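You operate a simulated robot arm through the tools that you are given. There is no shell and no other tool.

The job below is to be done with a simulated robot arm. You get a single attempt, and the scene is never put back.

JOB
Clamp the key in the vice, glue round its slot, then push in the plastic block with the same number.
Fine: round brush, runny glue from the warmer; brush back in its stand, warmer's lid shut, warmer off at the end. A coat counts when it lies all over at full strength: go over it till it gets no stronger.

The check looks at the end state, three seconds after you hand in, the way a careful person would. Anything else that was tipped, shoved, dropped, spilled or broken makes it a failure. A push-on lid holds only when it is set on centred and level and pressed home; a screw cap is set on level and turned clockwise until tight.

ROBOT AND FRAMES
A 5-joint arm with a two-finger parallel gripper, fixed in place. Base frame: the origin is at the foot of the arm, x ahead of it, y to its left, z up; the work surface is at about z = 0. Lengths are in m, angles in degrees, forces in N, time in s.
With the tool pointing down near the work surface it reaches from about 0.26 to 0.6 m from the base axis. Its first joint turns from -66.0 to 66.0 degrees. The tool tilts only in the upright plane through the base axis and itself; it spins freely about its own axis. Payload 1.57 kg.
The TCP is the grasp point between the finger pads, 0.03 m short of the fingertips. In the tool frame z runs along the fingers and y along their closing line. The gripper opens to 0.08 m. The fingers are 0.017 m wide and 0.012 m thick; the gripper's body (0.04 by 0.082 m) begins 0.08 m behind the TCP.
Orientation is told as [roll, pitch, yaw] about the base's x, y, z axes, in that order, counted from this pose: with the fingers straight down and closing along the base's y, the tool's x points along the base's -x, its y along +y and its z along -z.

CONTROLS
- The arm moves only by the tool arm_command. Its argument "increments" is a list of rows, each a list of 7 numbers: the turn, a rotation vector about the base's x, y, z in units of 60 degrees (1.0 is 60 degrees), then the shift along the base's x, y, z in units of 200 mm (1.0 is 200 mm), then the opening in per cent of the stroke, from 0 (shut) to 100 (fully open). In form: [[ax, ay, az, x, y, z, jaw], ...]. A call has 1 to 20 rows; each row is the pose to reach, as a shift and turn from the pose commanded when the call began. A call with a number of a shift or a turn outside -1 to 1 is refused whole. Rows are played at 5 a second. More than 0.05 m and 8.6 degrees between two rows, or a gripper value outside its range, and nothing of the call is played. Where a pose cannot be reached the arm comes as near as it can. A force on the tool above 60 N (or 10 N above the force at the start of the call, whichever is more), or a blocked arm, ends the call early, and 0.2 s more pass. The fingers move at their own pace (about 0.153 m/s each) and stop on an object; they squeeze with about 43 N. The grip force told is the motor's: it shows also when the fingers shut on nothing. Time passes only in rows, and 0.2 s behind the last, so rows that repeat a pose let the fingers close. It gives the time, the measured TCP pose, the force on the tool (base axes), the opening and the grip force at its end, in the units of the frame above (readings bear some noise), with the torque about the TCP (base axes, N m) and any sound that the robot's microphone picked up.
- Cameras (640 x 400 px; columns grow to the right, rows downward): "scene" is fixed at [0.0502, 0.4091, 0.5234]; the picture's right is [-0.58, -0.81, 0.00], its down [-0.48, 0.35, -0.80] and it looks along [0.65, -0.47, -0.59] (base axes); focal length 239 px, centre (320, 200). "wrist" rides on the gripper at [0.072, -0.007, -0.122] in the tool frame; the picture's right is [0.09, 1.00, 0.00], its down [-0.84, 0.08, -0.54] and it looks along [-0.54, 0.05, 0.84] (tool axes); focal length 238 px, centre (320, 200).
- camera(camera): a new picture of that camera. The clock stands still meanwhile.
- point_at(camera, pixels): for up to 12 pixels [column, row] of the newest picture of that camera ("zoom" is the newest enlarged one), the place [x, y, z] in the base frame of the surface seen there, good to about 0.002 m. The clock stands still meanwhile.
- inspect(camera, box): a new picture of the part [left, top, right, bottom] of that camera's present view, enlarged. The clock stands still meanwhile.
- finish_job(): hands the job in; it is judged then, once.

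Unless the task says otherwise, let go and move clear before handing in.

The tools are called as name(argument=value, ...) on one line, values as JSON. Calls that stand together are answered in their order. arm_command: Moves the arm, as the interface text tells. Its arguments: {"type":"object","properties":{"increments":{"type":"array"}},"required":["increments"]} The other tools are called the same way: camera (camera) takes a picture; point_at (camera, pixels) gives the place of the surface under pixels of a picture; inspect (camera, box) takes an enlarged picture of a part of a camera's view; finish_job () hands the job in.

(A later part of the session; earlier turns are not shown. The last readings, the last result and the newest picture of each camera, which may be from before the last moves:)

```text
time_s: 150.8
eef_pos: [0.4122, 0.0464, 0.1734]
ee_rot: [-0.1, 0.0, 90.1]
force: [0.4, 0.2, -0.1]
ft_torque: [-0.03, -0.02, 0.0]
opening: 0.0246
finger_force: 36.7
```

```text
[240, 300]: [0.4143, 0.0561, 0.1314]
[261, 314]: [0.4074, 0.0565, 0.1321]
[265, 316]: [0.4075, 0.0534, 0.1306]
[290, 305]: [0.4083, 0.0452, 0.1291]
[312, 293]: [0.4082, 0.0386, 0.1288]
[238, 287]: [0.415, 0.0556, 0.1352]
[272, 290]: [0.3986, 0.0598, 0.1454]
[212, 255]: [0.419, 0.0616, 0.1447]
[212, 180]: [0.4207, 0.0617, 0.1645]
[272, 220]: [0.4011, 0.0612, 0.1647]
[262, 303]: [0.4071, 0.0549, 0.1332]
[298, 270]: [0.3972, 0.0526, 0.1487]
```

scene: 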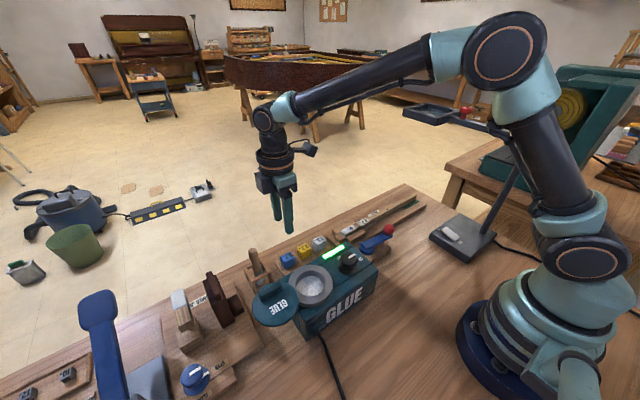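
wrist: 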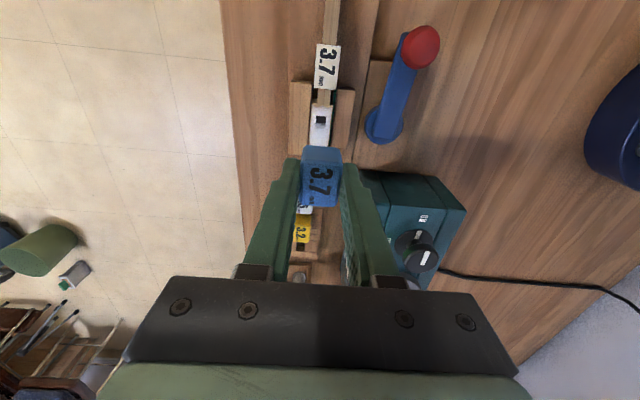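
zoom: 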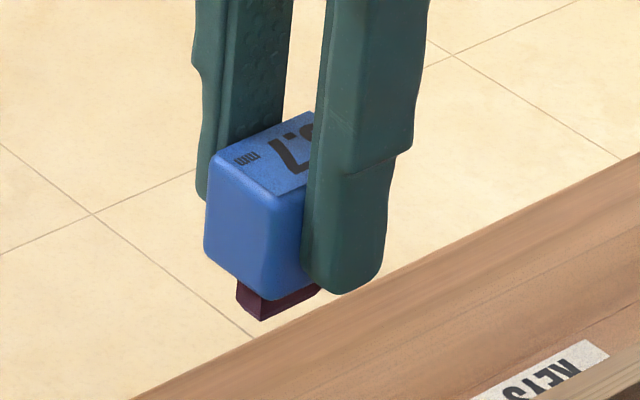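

Tenon is about 7.5 × 19 mm, centred at (0.4115, 0.0463); slot is about 9.5 × 23.5 mm centred at (0.4117, 0.0463), so it lines up. I'll lower to just above the key and check again.

arm_command(increments=[[0, 0, 0, 0.0025, 0, -0.1, 10], [0, 0, 0, 0.0025, 0, -0.2, 10], [0, 0, 0, 0.0025, 0, -0.3, 10], [0, 0, 0, 0.0025, 0, -0.37, 10], [0, 0, 0, 0.0025, 0, -0.395, 10], [0, 0, 0, 0.0025, 0, -0.395, 10]])

inspect(camera="scene", box=[330, 195, 380, 250])

inspect(camera="wrist", box=[260, 110, 380, 220])

```text
time_s: 152.2
eef_pos: [0.4121, 0.0457, 0.0939]
ee_rot: [-0.2, 0.0, 89.9]
force: [-0.4, 0.2, 0.2]
ft_torque: [-0.01, -0.01, 0.01]
opening: 0.0247
finger_force: 36.3
```

```text
7.27 times, centred on (355, 222) of scene
```

zoom: 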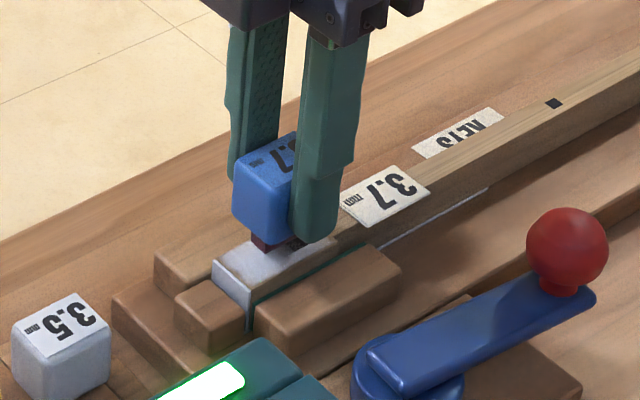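

```text
3.64 times, centred on (320, 165) of wrist
```

zoom: 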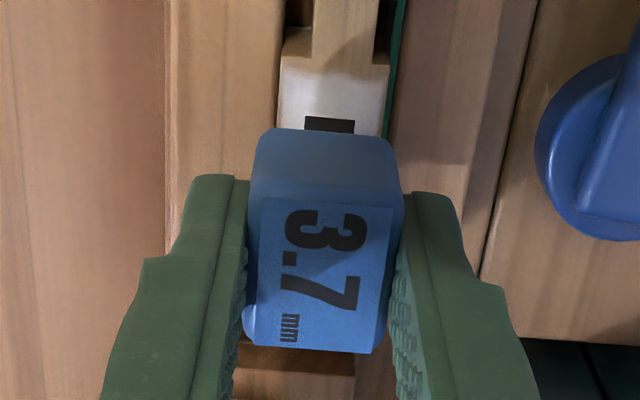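

The slot's near edge shows at zoom (305–355, 120). I'll measure block edges and slot edges in one wrist picture to check x alignment.

inspect(camera="wrist", box=[290, 125, 350, 175])

inspect(camera="scene", box=[340, 210, 375, 240])

```text
8.00 times, centred on (320, 150) of wrist
```

zoom: 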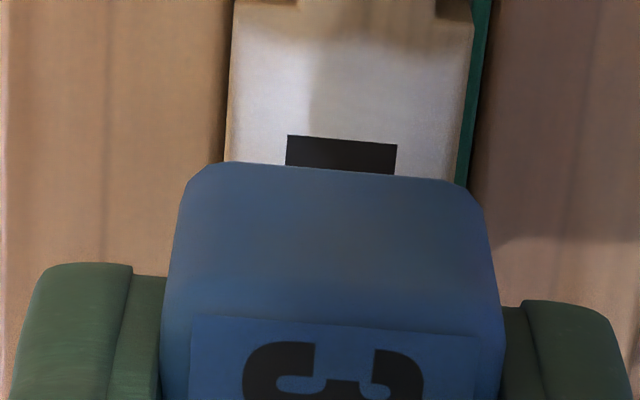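

```text
13.33 times, centred on (358, 225) of scene
```

zoom: 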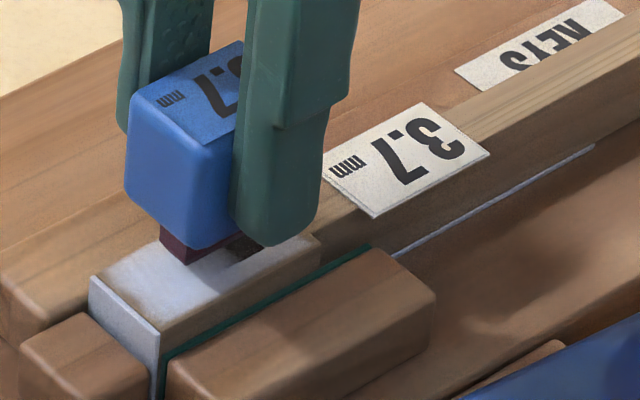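

Wrist view puts the block about 1 mm to +x of the slot centre while the scene view says centred; I'll shift 0.7 mm to -x and lower until the tenon enters, watching force.

arm_command(increments=[[0, 0, 0, -0.0035, 0.001, 0, 10], [0, 0, 0, -0.0035, 0.001, -0.015, 10], [0, 0, 0, -0.0035, 0.001, -0.03, 10], [0, 0, 0, -0.0035, 0.001, -0.035, 10], [0, 0, 0, -0.0035, 0.001, -0.035, 10]])

inspect(camera="scene", box=[340, 210, 375, 240])

```text
time_s: 153.4
eef_pos: [0.4113, 0.0462, 0.087]
ee_rot: [-0.1, 0.0, 90.0]
force: [0.4, 0.3, 0.2]
ft_torque: [0.0, -0.02, -0.03]
opening: 0.0247
finger_force: 35.8
```

```text
13.33 times, centred on (358, 225) of scene
```

zoom: 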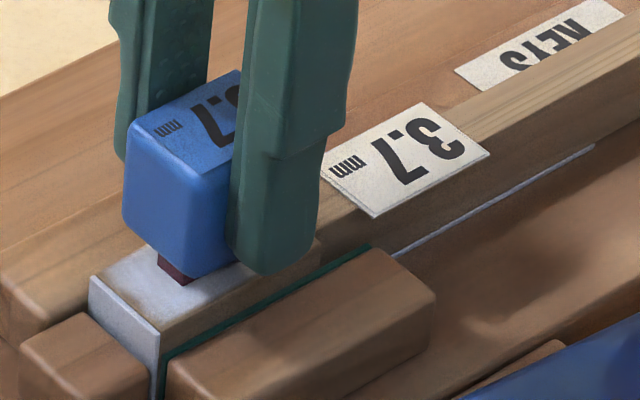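

No resistance yet. Lowering another 4 mm.

arm_command(increments=[[0, 0, 0, 0, 0, -0.01, 10], [0, 0, 0, 0, 0, -0.02, 10], [0, 0, 0, 0, 0, -0.02, 10]])

inspect(camera="scene", box=[340, 210, 375, 240])

```text
time_s: 154.2
eef_pos: [0.4128, 0.0467, 0.0829]
ee_rot: [-0.1, 0.1, 90.0]
force: [-0.6, 1.1, 3.0]
ft_torque: [0.01, 0.05, 0.01]
opening: 0.0247
finger_force: 36.3
```

```text
13.33 times, centred on (358, 225) of scene
```

zoom: 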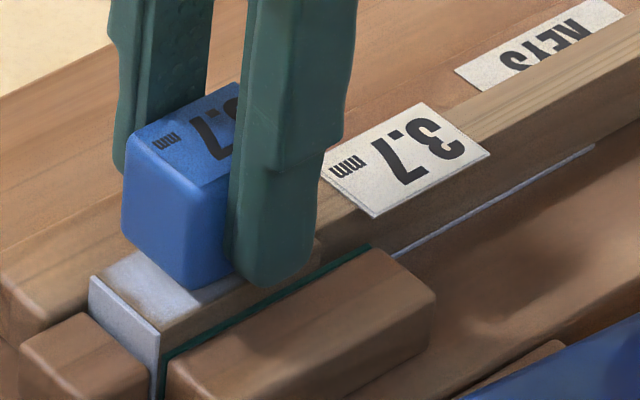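

The tenon is in the slot (no longer visible), force 3 N. Pressing further in small steps.

arm_command(increments=[[0, 0, 0, 0, 0, -0.005, 10], [0, 0, 0, 0, 0, -0.01, 10], [0, 0, 0, 0, 0, -0.01, 10]])

inspect(camera="scene", box=[340, 210, 375, 240])

```text
time_s: 155.0
eef_pos: [0.4121, 0.0457, 0.0816]
ee_rot: [-0.2, 0.0, 90.0]
force: [1.7, -0.8, 3.4]
ft_torque: [0.02, -0.08, -0.02]
opening: 0.0243
finger_force: 36.7
```

```text
13.33 times, centred on (358, 225) of scene
```

zoom: 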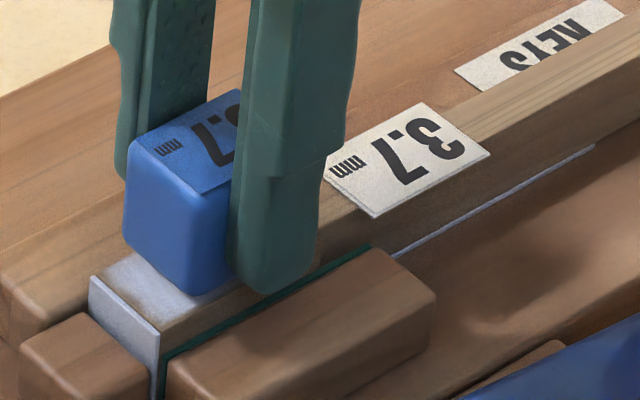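

Sliding in with light resistance. Continuing 2 mm more.

arm_command(increments=[[0, 0, 0, 0, 0, -0.005, 10], [0, 0, 0, 0, 0, -0.01, 10], [0, 0, 0, 0, 0, -0.01, 10]])

inspect(camera="scene", box=[340, 210, 375, 240])

```text
time_s: 155.8
eef_pos: [0.4123, 0.0467, 0.0785]
ee_rot: [-0.1, 0.0, 90.0]
force: [2.3, 0.1, 4.0]
ft_torque: [0.02, -0.09, 0.01]
opening: 0.0245
finger_force: 35.9
```

```text
13.33 times, centred on (358, 225) of scene
```

zoom: 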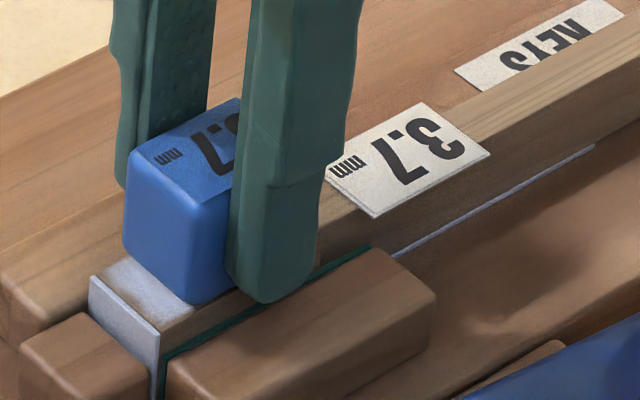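

arm_command(increments=[[0, 0, 0, 0, 0, -0.003, 10], [0, 0, 0, 0, 0, -0.006, 10], [0, 0, 0, 0, 0, -0.006, 10]])

```text
time_s: 156.6
eef_pos: [0.4124, 0.0461, 0.0781]
ee_rot: [0.0, 0.0, 90.1]
force: [-0.3, 0.7, 2.6]
ft_torque: [0.03, 0.0, 0.04]
opening: 0.0246
finger_force: 36.8
```

arm_command(increments=[[0, 0, 0, 0, 0, -0.004, 10], [0, 0, 0, 0, 0, -0.008, 10], [0, 0, 0, 0, 0, -0.008, 10]])

inspect(camera="scene", box=[340, 210, 375, 240])

```text
time_s: 157.4
eef_pos: [0.4128, 0.046, 0.0778]
ee_rot: [-0.2, -0.1, 90.0]
force: [-7.7, -6.1, 24.2]
ft_torque: [-0.05, 0.31, 0.03]
opening: 0.0247
finger_force: 36.3
```

```text
13.33 times, centred on (358, 225) of scene
```

zoom: 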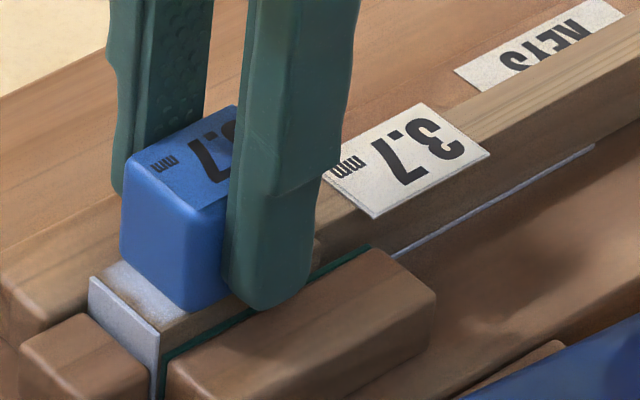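

Force rose to 24 N with the block's body down on the key, so it seems home. I'll press a touch more, then let go and press on its top to be sure.

arm_command(increments=[[0, 0, 0, 0, 0, -0.003, 10], [0, 0, 0, 0, 0, -0.003, 10]])

inspect(camera="scene", box=[340, 210, 375, 240])

point_at(camera="zoom", pixels=[[165, 220], [180, 190], [150, 270], [185, 290], [185, 306], [140, 270], [130, 275], [200, 312], [185, 325], [165, 150], [215, 160], [110, 280]])

```text
time_s: 158.0
eef_pos: [0.4123, 0.0476, 0.0755]
ee_rot: [-0.2, 0.0, 90.0]
force: [-7.0, -4.8, 26.9]
ft_torque: [-0.08, 0.3, 0.02]
opening: 0.0246
finger_force: 36.4
```

```text
13.33 times, centred on (358, 225) of scene
```

zoom: 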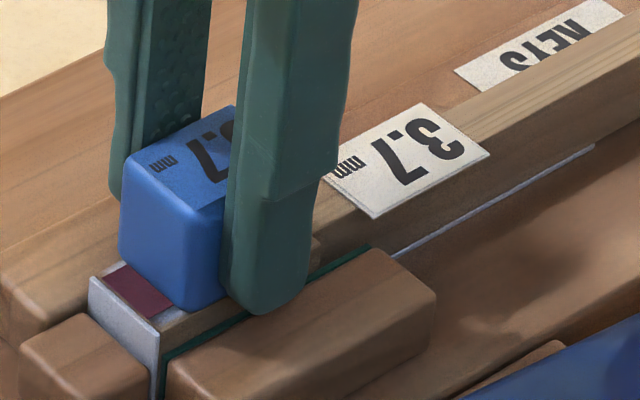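

```text
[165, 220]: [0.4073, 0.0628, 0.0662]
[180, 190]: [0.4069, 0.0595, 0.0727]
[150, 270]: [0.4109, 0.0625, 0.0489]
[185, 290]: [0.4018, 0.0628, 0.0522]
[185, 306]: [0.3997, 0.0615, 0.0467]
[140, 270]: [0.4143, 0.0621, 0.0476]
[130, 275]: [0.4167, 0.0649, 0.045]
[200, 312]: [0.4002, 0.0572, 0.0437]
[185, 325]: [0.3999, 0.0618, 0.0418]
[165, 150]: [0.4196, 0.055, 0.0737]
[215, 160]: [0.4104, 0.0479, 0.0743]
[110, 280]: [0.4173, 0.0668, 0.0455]
```

The block's top is at z 0.074, body down on the key, and the cloth colour now shows round it. I'll let go and look.

arm_command(increments=[[0, 0, 0, 0, 0, 0.003, 10], [0, 0, 0, 0, 0, 0.003, 34], [0, 0, 0, 0, 0, 0.003, 42], [0, 0, 0, 0, 0, 0.003, 55], [0, 0, 0, 0, 0, 0.003, 55], [0, 0, 0, 0, 0, 0.1, 55], [0, 0, 0, 0, 0, 0.3, 55], [0, 0, 0, 0, 0, 0.4, 55], [0, 0, 0, 0, 0, 0.4, 55]])

inspect(camera="scene", box=[335, 200, 385, 245])

inspect(camera="wrist", box=[260, 70, 380, 180])

```text
time_s: 160.0
eef_pos: [0.4116, 0.0484, 0.1549]
ee_rot: [-0.1, -0.1, 89.9]
force: [-0.7, 0.1, 0.2]
ft_torque: [0.03, 0.02, 0.01]
opening: 0.0442
finger_force: 0.0
```

```text
8.89 times, centred on (360, 222) of scene
```

zoom: 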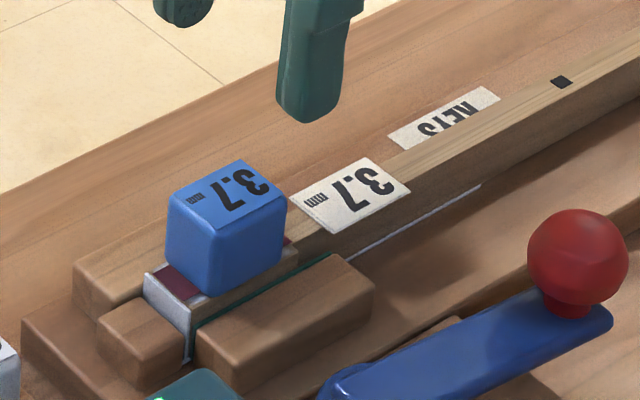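

```text
3.64 times, centred on (320, 125) of wrist
```

zoom: 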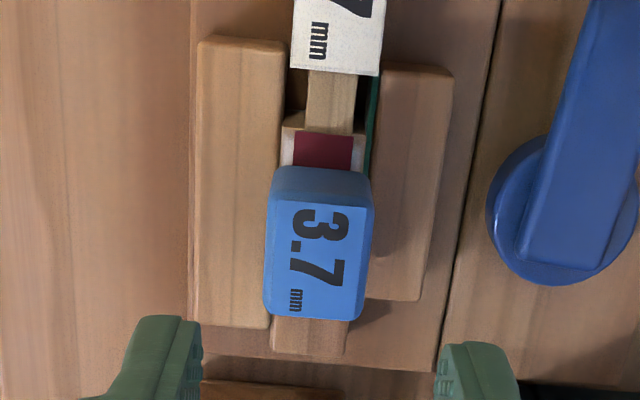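

The block stands square with cloth showing at both ends (wrist zoom 322,150). I'll measure its height and level, and the gap.

inspect(camera="scene", box=[342, 212, 370, 238])

point_at(camera="zoom", pixels=[[245, 165], [330, 110], [390, 155], [290, 215], [320, 160], [260, 310], [300, 350], [400, 270], [230, 300], [180, 320], [285, 345], [410, 240]])

```text
15.38 times, centred on (356, 225) of scene
```

zoom: 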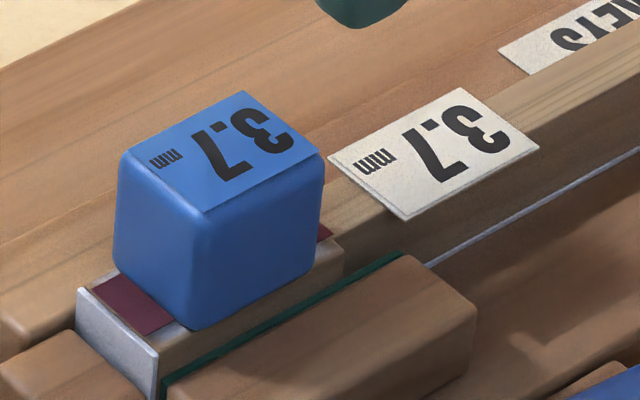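

```text
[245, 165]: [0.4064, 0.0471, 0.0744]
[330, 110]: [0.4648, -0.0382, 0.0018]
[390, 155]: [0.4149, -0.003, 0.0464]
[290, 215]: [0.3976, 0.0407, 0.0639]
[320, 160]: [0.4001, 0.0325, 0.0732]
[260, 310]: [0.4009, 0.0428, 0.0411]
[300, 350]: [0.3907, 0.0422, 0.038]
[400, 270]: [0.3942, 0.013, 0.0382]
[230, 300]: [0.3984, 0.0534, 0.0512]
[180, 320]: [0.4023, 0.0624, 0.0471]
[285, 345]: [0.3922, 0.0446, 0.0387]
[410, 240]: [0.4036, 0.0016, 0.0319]
```

The block is level and home (top 0.074 = key top + block height). Next the lid: I'll move over the warmer to study how it is mounted.

arm_command(increments=[[0, 0, 0, 0, 0, 0.2, 55], [0, 0, 0, -0.1, 0.1, 0.4, 55], [0, 0, 0, -0.25, 0.25, 0.45, 55], [0, 0, 0, -0.4, 0.4, 0.45, 55], [0, 0, 0, -0.55, 0.55, 0.45, 55], [0, 0, 0, -0.55, 0.7, 0.45, 55], [0, 0, 0, -0.55, 0.75, 0.45, 55], [0, 0, 0, -0.55, 0.75, 0.45, 55]])

camera(camera="wrist")

inspect(camera="wrist", box=[220, 60, 420, 220])

```text
time_s: 161.8
eef_pos: [0.3021, 0.1975, 0.2446]
ee_rot: [-0.2, -0.2, 90.0]
force: [-0.2, 0.5, -0.1]
ft_torque: [0.0, -0.01, 0.0]
opening: 0.0439
finger_force: 0.1
```

```text
taken
```

wrist: 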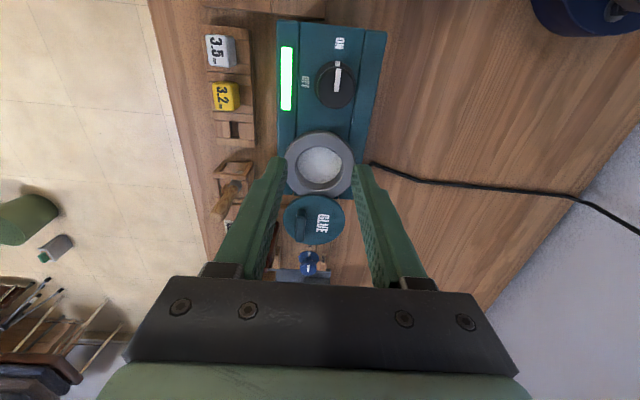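

```text
2.50 times, centred on (320, 140) of wrist
```

zoom: 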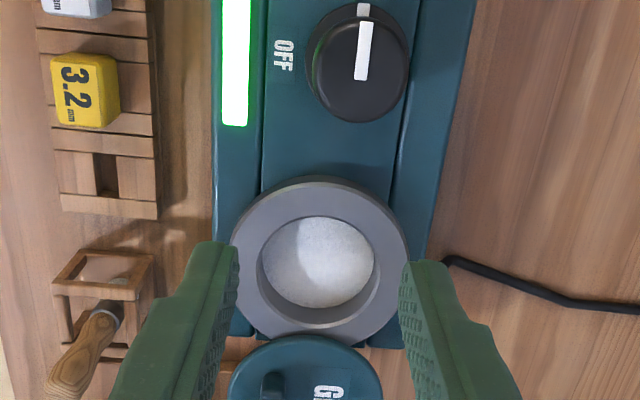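

inspect(camera="wrist", box=[270, 175, 370, 265])

point_at(camera="zoom", pixels=[[190, 200], [310, 200], [200, 110], [420, 200], [310, 90], [320, 340], [200, 160], [200, 250], [225, 200], [165, 200], [250, 130], [430, 60]])

```text
4.44 times, centred on (320, 220) of wrist
```

zoom: 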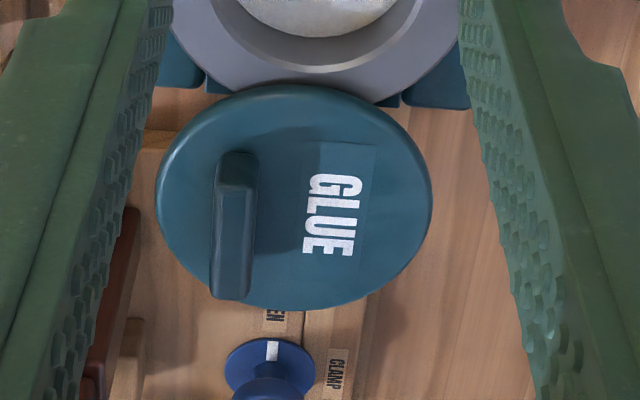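

```text
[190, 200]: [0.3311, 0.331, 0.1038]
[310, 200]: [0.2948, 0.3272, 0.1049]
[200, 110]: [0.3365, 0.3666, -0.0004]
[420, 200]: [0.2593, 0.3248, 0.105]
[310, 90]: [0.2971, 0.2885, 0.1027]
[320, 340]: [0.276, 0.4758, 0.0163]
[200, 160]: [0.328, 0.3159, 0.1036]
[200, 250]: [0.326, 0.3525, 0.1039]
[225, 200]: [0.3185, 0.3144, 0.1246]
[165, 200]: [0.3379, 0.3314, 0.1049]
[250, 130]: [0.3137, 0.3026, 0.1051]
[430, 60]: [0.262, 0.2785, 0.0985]
```

The lid (centre about 0.298, 0.330, z 0.105) overlaps the pot rim slightly; some teal bracket shows under its edge (zoom 210,88 and 390,98). I'll look closer there from both cameras.

inspect(camera="wrist", box=[285, 180, 365, 210])

inspect(camera="scene", box=[275, 285, 325, 330])

inspect(camera="scene", box=[240, 270, 300, 330])

```text
8.00 times, centred on (325, 195) of wrist
```

zoom: 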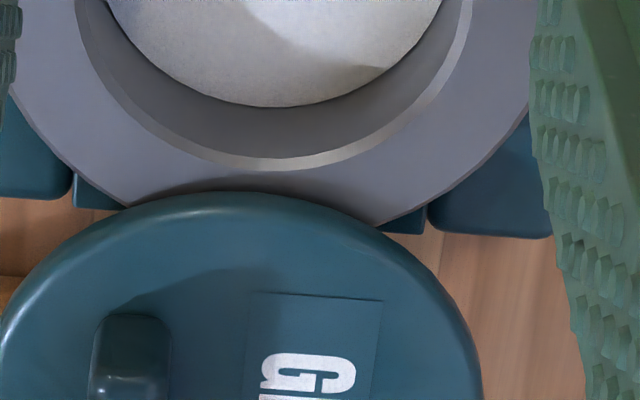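

```text
8.89 times, centred on (300, 308) of scene
```

zoom: 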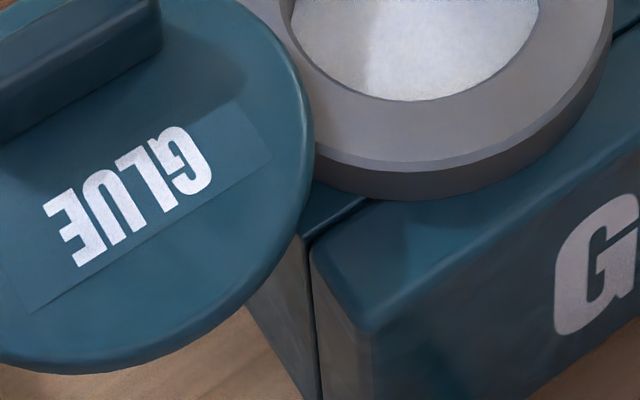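

```text
6.67 times, centred on (270, 300) of scene
```

zoom: 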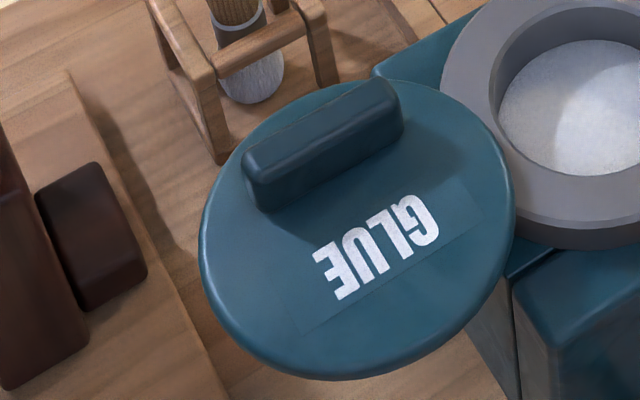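

No pivot is visible, so I'll find the lid's motion by gently nudging the handle's +y end toward -y with shut fingers. First moving beside it.

arm_command(increments=[[0, 0, 0, 0, 0.15, 0, 0], [0, 0, 0, 0.04, 0.35, -0.05, 0], [0, 0, 0, 0.08, 0.55, -0.1, 0], [0, 0, 0, 0.083, 0.75, -0.15, 0], [0, 0, 0, 0.083, 0.82, -0.2, 0], [0, 0, 0, 0.083, 0.825, -0.35, 0], [0, 0, 0, 0.083, 0.825, -0.45, 0], [0, 0, 0, 0.083, 0.825, -0.5, 0], [0, 0, 0, 0.083, 0.825, -0.5, 0]])

camera(camera="wrist")

inspect(camera="scene", box=[235, 250, 335, 330])

```text
time_s: 163.6
eef_pos: [0.3182, 0.3623, 0.1545]
ee_rot: [-0.1, -0.2, 89.9]
force: [-2.1, -3.8, 8.0]
ft_torque: [-0.2, 0.1, -0.03]
opening: 0.0
finger_force: 21.4
stopped in row 8: the force on the tool passed its limit at 81 N (the readings are from after the stop); the commanded pose is now the measured one
```

```text
taken
```

wrist: 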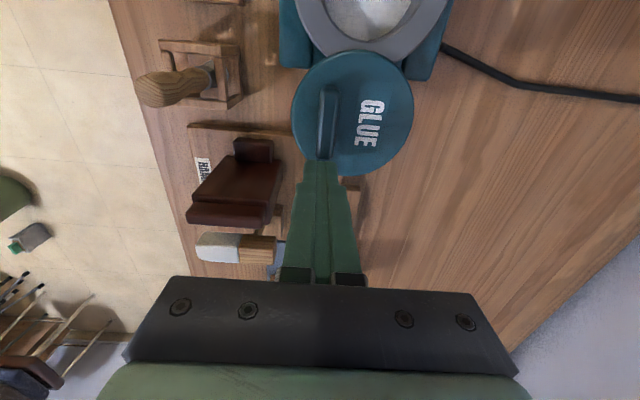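

```text
5.00 times, centred on (285, 290) of scene
```

zoom: 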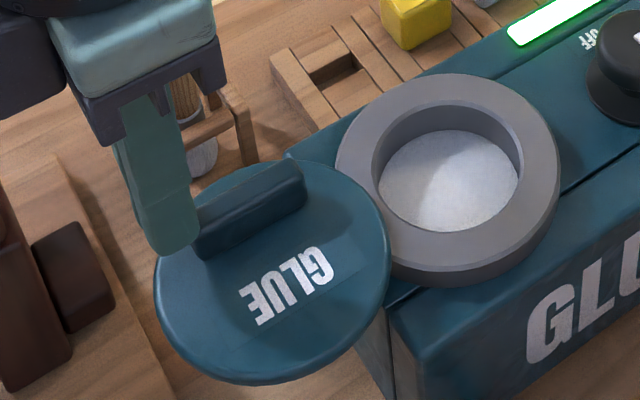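

The fingertips landed on the handle's end (it reaches y≈0.355), stopping at 81 N. I'll lift off straight up and check that nothing moved.

arm_command(increments=[[0, 0, 0, 0, 0, 0.05, 0], [0, 0, 0, 0, 0, 0.15, 0], [0, 0, 0, 0, 0.1, 0.25, 0], [0, 0, 0, 0, 0.1, 0.25, 0]])

camera(camera="scene")

inspect(camera="scene", box=[235, 250, 335, 330])

camera(camera="wrist")

```text
time_s: 164.6
eef_pos: [0.3178, 0.3837, 0.2035]
ee_rot: [-0.2, -0.3, 89.9]
force: [0.2, -0.2, 0.2]
ft_torque: [0.0, 0.0, 0.01]
opening: 0.0
finger_force: 21.3
```

```text
taken
```

scene: 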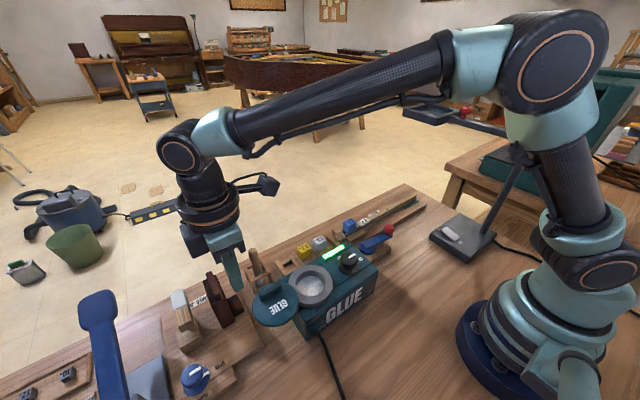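

```text
5.00 times, centred on (285, 290) of scene
```

zoom: 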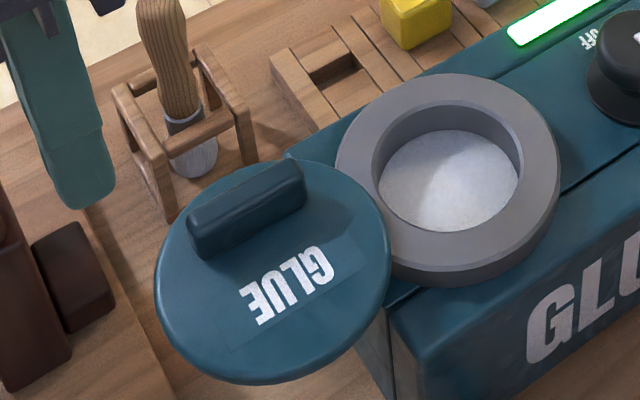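

```text
taken
```

wrist: 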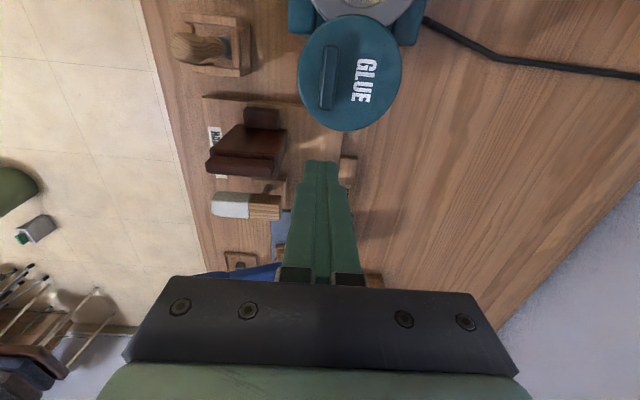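

The lid didn't budge under that load, so it is fixed on a stiff pivot or slide. Measuring the handle precisely.

inspect(camera="wrist", box=[290, 10, 410, 140])

point_at(camera="zoom", pixels=[[258, 310], [255, 300], [258, 240], [268, 150], [268, 130], [235, 240], [280, 240], [370, 380], [260, 350], [330, 60], [470, 230], [215, 200]])

inspect(camera="scene", box=[255, 275, 305, 315])

point_at(camera="zoom", pixels=[[165, 120], [180, 130], [180, 165], [300, 70], [345, 45], [360, 60], [330, 40], [250, 100], [190, 115], [270, 140]])

```text
3.08 times, centred on (350, 75) of wrist
```

zoom: 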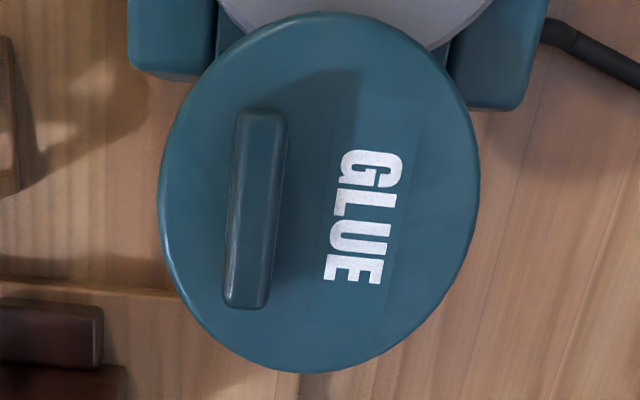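

```text
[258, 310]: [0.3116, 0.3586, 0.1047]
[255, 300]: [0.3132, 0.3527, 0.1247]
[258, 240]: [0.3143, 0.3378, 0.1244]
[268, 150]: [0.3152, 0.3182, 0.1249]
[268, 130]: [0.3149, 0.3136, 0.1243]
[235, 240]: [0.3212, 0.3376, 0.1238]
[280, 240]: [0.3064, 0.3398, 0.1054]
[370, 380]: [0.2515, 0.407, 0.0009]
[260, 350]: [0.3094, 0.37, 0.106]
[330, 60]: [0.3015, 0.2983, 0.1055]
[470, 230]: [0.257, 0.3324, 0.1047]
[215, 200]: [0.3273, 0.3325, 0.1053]
```

```text
10.00 times, centred on (280, 295) of scene
```

zoom: 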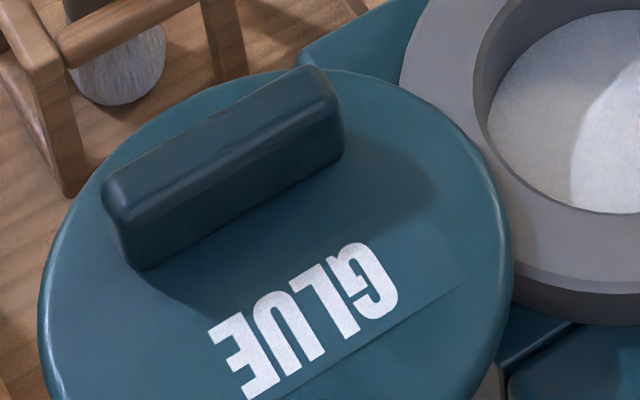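

```text
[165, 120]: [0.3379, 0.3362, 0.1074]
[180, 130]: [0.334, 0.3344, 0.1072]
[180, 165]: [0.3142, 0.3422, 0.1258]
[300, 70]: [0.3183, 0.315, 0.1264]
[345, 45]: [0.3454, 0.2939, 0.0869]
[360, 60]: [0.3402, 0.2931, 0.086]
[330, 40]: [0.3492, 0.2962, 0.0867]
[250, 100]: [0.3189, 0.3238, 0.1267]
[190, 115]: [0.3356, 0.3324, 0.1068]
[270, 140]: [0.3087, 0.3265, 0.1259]
```

The handle spans y 0.309–0.356 at x 0.315, top z 0.125. I'll lower the shut fingers just beyond its +y end, above the lid plate.

arm_command(increments=[[0, 0, 0, -0.013, -0.06, -0.05, 0], [0, 0, 0, -0.013, -0.06, -0.15, 0], [0, 0, 0, -0.013, -0.06, -0.25, 0], [0, 0, 0, -0.013, -0.06, -0.295, 0], [0, 0, 0, -0.013, -0.06, -0.295, 0]])

camera(camera="wrist")

inspect(camera="scene", box=[235, 250, 335, 330])

```text
time_s: 165.8
eef_pos: [0.3144, 0.3689, 0.1452]
ee_rot: [-0.2, -0.3, 90.0]
force: [-0.2, 0.1, 0.0]
ft_torque: [0.04, 0.03, -0.01]
opening: 0.0002
finger_force: 21.4
```

```text
taken
```

wrist: 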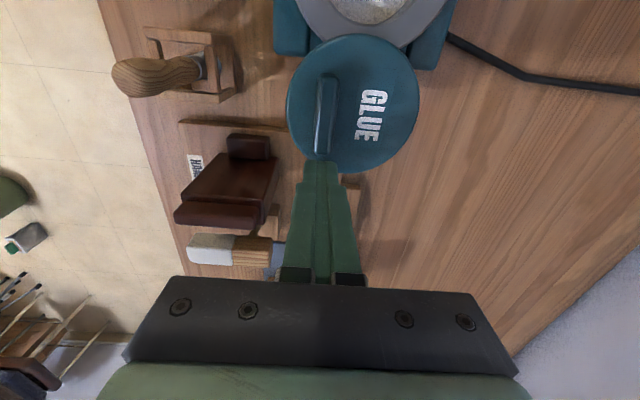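

```text
5.00 times, centred on (285, 290) of scene
```

zoom: 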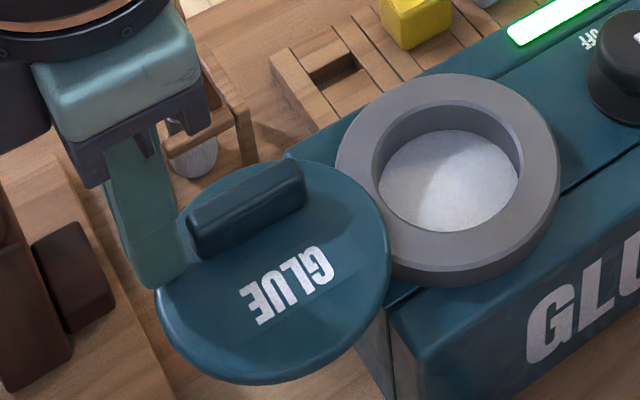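

The fingers stand just behind the handle's end. Nudging toward -y by about 12 mm.

arm_command(increments=[[0, 0, 0, 0, -0.02, 0, 0], [0, 0, 0, 0, -0.04, 0, 0], [0, 0, 0, 0, -0.06, 0, 0], [0, 0, 0, 0, -0.06, 0, 0]])

inspect(camera="scene", box=[235, 250, 335, 330])

camera(camera="wrist")

```text
time_s: 166.8
eef_pos: [0.3148, 0.358, 0.146]
ee_rot: [-0.2, -0.3, 90.0]
force: [0.0, -1.2, -0.5]
ft_torque: [-0.02, -0.04, -0.01]
opening: 0.0001
finger_force: 21.4
```

```text
5.00 times, centred on (285, 290) of scene
```

zoom: 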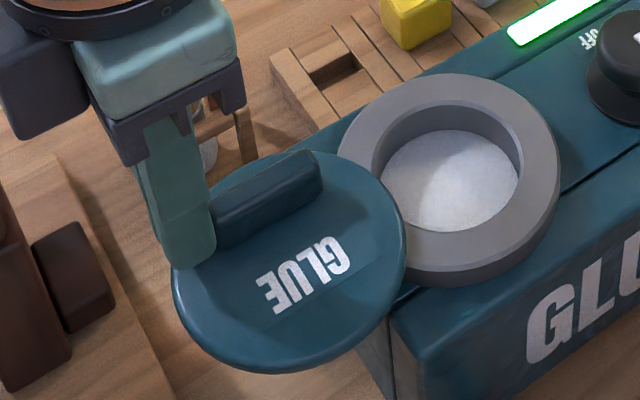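

```text
taken
```

wrist: 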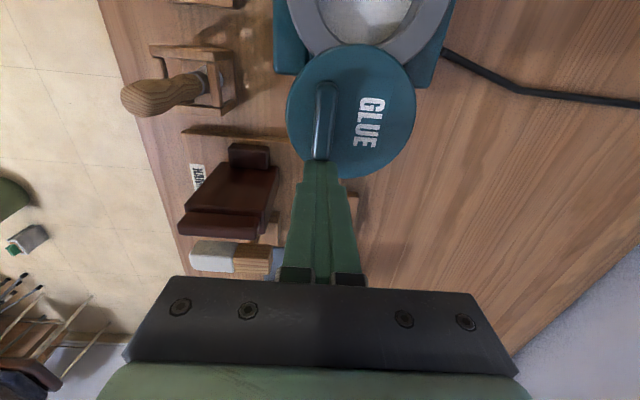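

The lid slides straight along -y with almost no force and without turning. Pushing 30 mm further.

arm_command(increments=[[0, 0, 0, 0, -0.03, 0, 0], [0, 0, 0, 0, -0.06, 0, 0], [0, 0, 0, 0, -0.09, 0, 0], [0, 0, 0, 0, -0.12, 0, 0], [0, 0, 0, 0, -0.15, 0, 0], [0, 0, 0, 0, -0.15, 0, 0]])

inspect(camera="scene", box=[235, 250, 335, 330])

camera(camera="wrist")

```text
time_s: 168.2
eef_pos: [0.3148, 0.3278, 0.145]
ee_rot: [-0.2, -0.2, 89.9]
force: [-0.3, -0.6, -0.3]
ft_torque: [0.0, 0.0, -0.02]
opening: 0.0
finger_force: 21.0
```

```text
5.00 times, centred on (285, 290) of scene
```

zoom: 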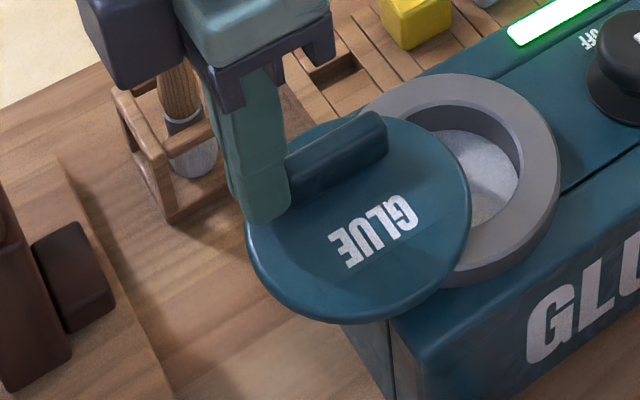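

```text
taken
```

wrist: 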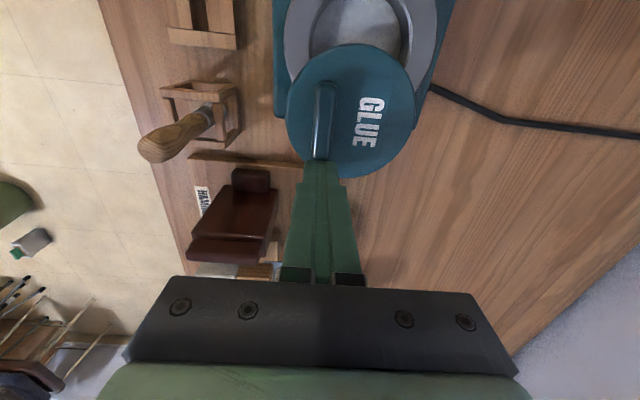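

Sliding well. Pushing on toward full closure.

arm_command(increments=[[0, 0, 0, 0, -0.03, 0, 0], [0, 0, 0, 0, -0.06, 0, 0], [0, 0, 0, 0, -0.09, 0, 0], [0, 0, 0, 0, -0.12, 0, 0], [0, 0, 0, 0, -0.15, 0, 0], [0, 0, 0, 0, -0.18, 0, 0], [0, 0, 0, 0, -0.18, 0, 0]])

inspect(camera="scene", box=[255, 240, 355, 320])

```text
time_s: 169.8
eef_pos: [0.3142, 0.2906, 0.146]
ee_rot: [-0.2, -0.2, 90.0]
force: [0.6, 0.3, -0.3]
ft_torque: [0.0, 0.0, 0.0]
opening: 0.0
finger_force: 20.9
```

```text
5.00 times, centred on (305, 280) of scene
```

zoom: 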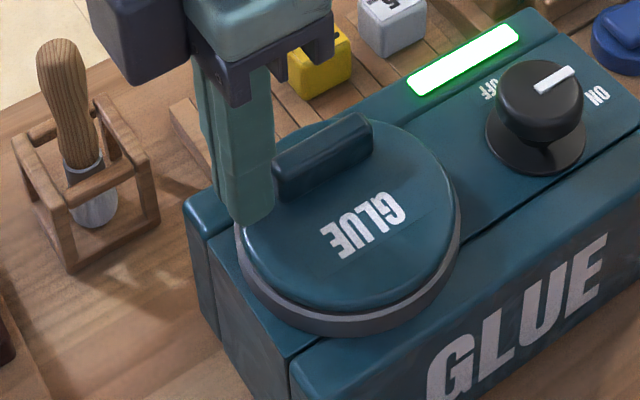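

Nearly closed. Pushing in small steps until it meets its stop.

arm_command(increments=[[0, 0, 0, 0, -0.01, 0, 0], [0, 0, 0, 0, -0.02, 0, 0], [0, 0, 0, 0, -0.02, 0, 0]])

arm_command(increments=[[0, 0, 0, 0, -0.005, 0, 0], [0, 0, 0, 0, -0.01, 0, 0], [0, 0, 0, 0, -0.01, 0, 0]])

inspect(camera="scene", box=[255, 240, 355, 320])

```text
time_s: 170.6
eef_pos: [0.3141, 0.288, 0.145]
ee_rot: [-0.3, -0.2, 89.9]
force: [-0.1, -0.3, -0.6]
ft_torque: [-0.01, 0.0, 0.03]
opening: 0.0002
finger_force: 21.5
```

```text
time_s: 171.4
eef_pos: [0.3146, 0.2868, 0.1461]
ee_rot: [-0.3, -0.3, 90.1]
force: [-1.6, 2.2, -0.6]
ft_torque: [0.03, 0.05, -0.04]
opening: 0.0
finger_force: 21.4
```

```text
5.00 times, centred on (305, 280) of scene
```

zoom: 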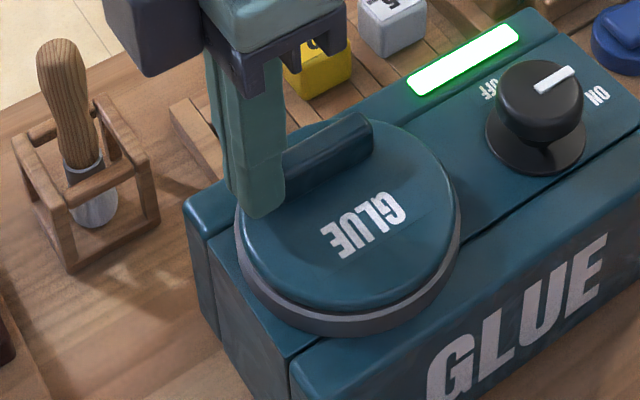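

The lid hasn't moved since the last picture while the finger has just caught up with it (2 N). One more small push to confirm it's at its stop.

arm_command(increments=[[0, 0, 0, 0, -0.005, 0, 0], [0, 0, 0, 0, -0.005, 0, 0]])

inspect(camera="scene", box=[275, 250, 345, 310])

```text
time_s: 172.0
eef_pos: [0.3154, 0.2854, 0.1452]
ee_rot: [-0.3, -0.3, 90.1]
force: [-3.3, 12.2, -4.4]
ft_torque: [0.34, 0.03, -0.02]
opening: 0.0
finger_force: 21.0
```

```text
6.67 times, centred on (310, 280) of scene
```

zoom: 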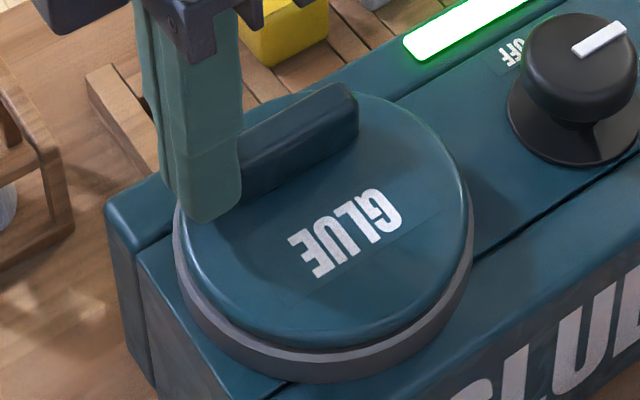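

The lid is at its stop (12 N) and concentric with the pot. Backing off, rising, and going to the knob.

arm_command(increments=[[0, 0, 0, 0, 0.03, 0, 0], [0, 0, 0, 0, 0.06, 0, 0], [0, 0, 0, 0, 0.06, 0.15, 0], [0, 0, 0, 0, 0.06, 0.35, 0], [0, 0, 0, 0, -0.1, 0.4, 0], [0, 0, 0, -0.05, -0.3, 0.4, 40], [0, 0, 0, -0.1, -0.5, 0.4, 75], [0, 0, 0, -0.14, -0.63, 0.4, 75], [0, 0, 0, -0.14, -0.63, 0.4, 75]])

camera(camera="wrist")

inspect(camera="scene", box=[255, 220, 375, 320])

```text
time_s: 174.0
eef_pos: [0.2874, 0.1575, 0.2286]
ee_rot: [-0.3, -0.2, 89.9]
force: [0.1, -0.5, -0.6]
ft_torque: [0.04, 0.01, 0.01]
opening: 0.0599
finger_force: 0.0
```

```text
taken
```

wrist: 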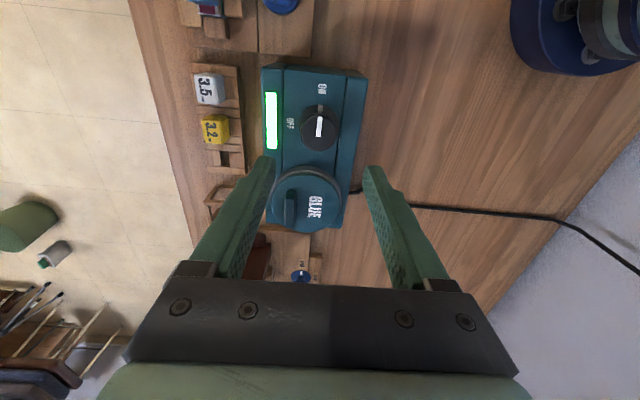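

```text
4.00 times, centred on (315, 270) of scene
```

zoom: 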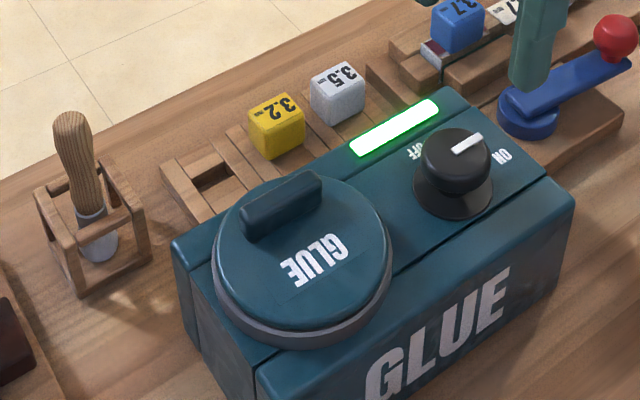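

The lid is shut and centred. Now I'll turn the hand back to yaw 0 above the knob so it can be turned +90° to OFF.

arm_command(increments=[[0, 0, -0.125, 0, 0, 0, 75], [0, 0, -0.25, 0, 0, 0, 75], [0, 0, -0.375, 0, 0, 0, 75], [0, 0, -0.5, 0, 0, 0, 75], [0, 0, -0.625, 0, 0, 0, 75], [0, 0, -0.75, 0, 0, 0, 75], [0, 0, -0.875, 0, 0, 0, 75], [0, 0, -1.0, 0, 0, 0, 75]])

arm_command(increments=[[0, 0, -0.125, 0, 0, 0, 75], [0, 0, -0.25, 0, 0, 0, 75], [0, 0, -0.375, 0, 0.005, 0, 75], [0, 0, -0.5, 0, 0.008, -0.1, 75], [0, 0, -0.5, 0, 0.008, -0.2, 75], [0, 0, -0.5, 0, 0.008, -0.3, 75], [0, 0, -0.5, 0, 0.008, -0.3, 75]])

camera(camera="wrist")

inspect(camera="wrist", box=[270, 110, 370, 210])

```text
time_s: 175.8
eef_pos: [0.2872, 0.1578, 0.2252]
ee_rot: [0.0, -0.3, 29.9]
force: [-0.8, -0.4, 0.0]
ft_torque: [0.0, 0.0, 0.0]
opening: 0.0601
finger_force: 0.0
```

```text
time_s: 177.4
eef_pos: [0.2884, 0.1601, 0.1651]
ee_rot: [0.0, -0.1, 0.1]
force: [0.0, -0.1, -0.2]
ft_torque: [0.02, 0.01, 0.02]
opening: 0.06
finger_force: 0.0
```

```text
taken
```

wrist: 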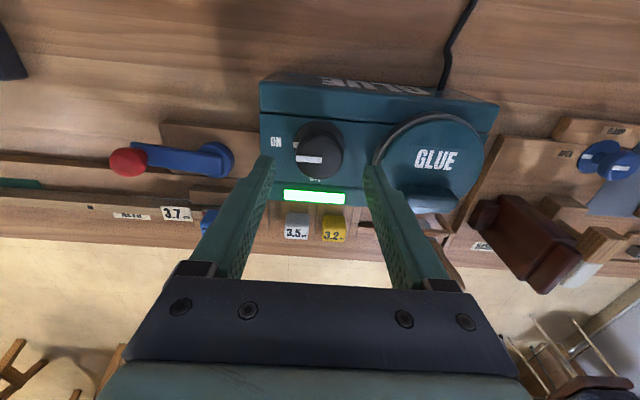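

```text
4.00 times, centred on (320, 160) of wrist
```

zoom: 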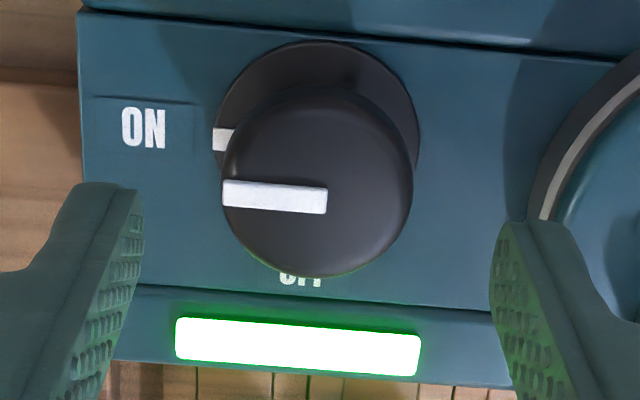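

point_at(camera="zoom", pixels=[[318, 180], [228, 180], [406, 180], [318, 95], [318, 268], [275, 195], [100, 290], [540, 240]])

```text
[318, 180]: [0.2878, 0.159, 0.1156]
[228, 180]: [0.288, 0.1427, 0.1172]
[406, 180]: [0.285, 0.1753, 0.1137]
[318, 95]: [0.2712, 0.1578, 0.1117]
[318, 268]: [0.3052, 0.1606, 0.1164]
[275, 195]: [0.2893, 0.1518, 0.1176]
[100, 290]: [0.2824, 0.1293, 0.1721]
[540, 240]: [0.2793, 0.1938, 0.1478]
```

Knob centre is (0.288, 0.159). Lowering around it and closing.

arm_command(increments=[[0, 0, 0, 0, -0.003, -0.05, 65], [0, 0, 0, 0, -0.003, -0.12, 65], [0, 0, 0, 0, -0.003, -0.19, 65], [0, 0, 0, 0, -0.003, -0.195, 65], [0, 0, 0, 0, -0.003, -0.195, 40], [0, 0, 0, 0, -0.003, -0.195, 40], [0, 0, 0, 0, -0.003, -0.195, 40]])

```text
time_s: 179.0
eef_pos: [0.2865, 0.1603, 0.1264]
ee_rot: [0.2, 0.0, 0.0]
force: [3.6, -6.2, -0.9]
ft_torque: [-0.11, -0.22, -0.01]
opening: 0.0372
finger_force: 43.6
```

Gripped. Turning counter-clockwise 45° first.

arm_command(increments=[[0, 0, 0.125, 0, -0.002, 0, 40], [0, 0, 0.25, 0, -0.002, 0, 40], [0, 0, 0.375, 0, -0.002, 0, 40], [0, 0, 0.5, 0, -0.002, 0, 40], [0, 0, 0.625, 0, -0.002, 0, 40], [0, 0, 0.75, 0, -0.002, 0, 40], [0, 0, 0.75, 0, -0.002, 0, 40]])

inspect(camera="scene", box=[290, 200, 410, 300])

```text
time_s: 180.6
eef_pos: [0.2891, 0.1595, 0.1253]
ee_rot: [-0.1, -0.5, 45.0]
force: [28.4, -24.4, -6.3]
ft_torque: [-0.5, -0.59, -0.09]
opening: 0.0373
finger_force: 43.8
```

```text
4.00 times, centred on (350, 250) of scene
```

zoom: 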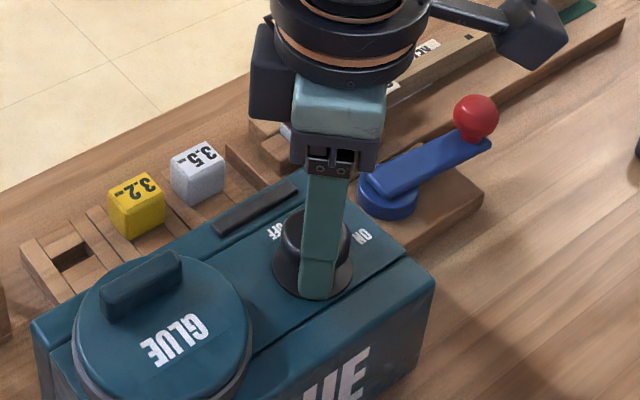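

The strip has gone dark. I'll ease the side load (+x, -y) and turn the remaining 45° to OFF.

arm_command(increments=[[0, 0, 0, 0.006, -0.005, 0, 40], [0, 0, 0, 0.006, -0.005, 0, 40]])

arm_command(increments=[[0, 0, 0.125, 0, 0, 0, 40], [0, 0, 0.25, 0, 0, 0, 40], [0, 0, 0.375, 0, 0, 0, 40], [0, 0, 0.5, 0, 0, 0, 40], [0, 0, 0.625, 0, 0, 0, 40], [0, 0, 0.75, 0, 0, 0, 40], [0, 0, 0.75, 0, 0, 0, 40]])

inspect(camera="scene", box=[290, 200, 410, 300])

```text
time_s: 181.2
eef_pos: [0.2898, 0.1598, 0.1255]
ee_rot: [0.0, -0.4, 45.1]
force: [8.2, -3.7, 0.8]
ft_torque: [0.64, -0.99, -0.01]
opening: 0.0374
finger_force: 43.9
```

```text
time_s: 182.8
eef_pos: [0.2905, 0.1585, 0.1263]
ee_rot: [-0.5, -0.2, 90.0]
force: [29.0, -23.0, -0.7]
ft_torque: [-0.41, -0.58, -0.12]
opening: 0.0378
finger_force: 43.9
```

```text
4.00 times, centred on (350, 250) of scene
```

zoom: 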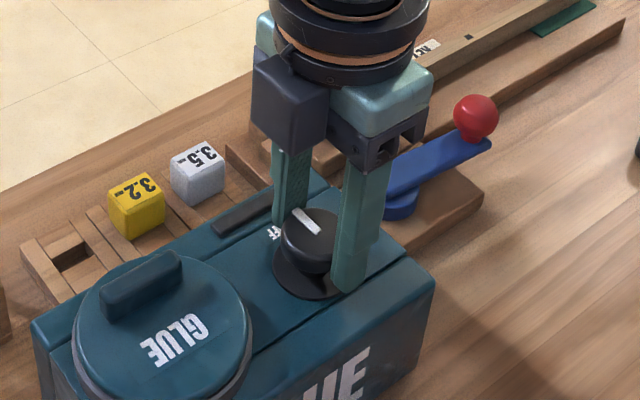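

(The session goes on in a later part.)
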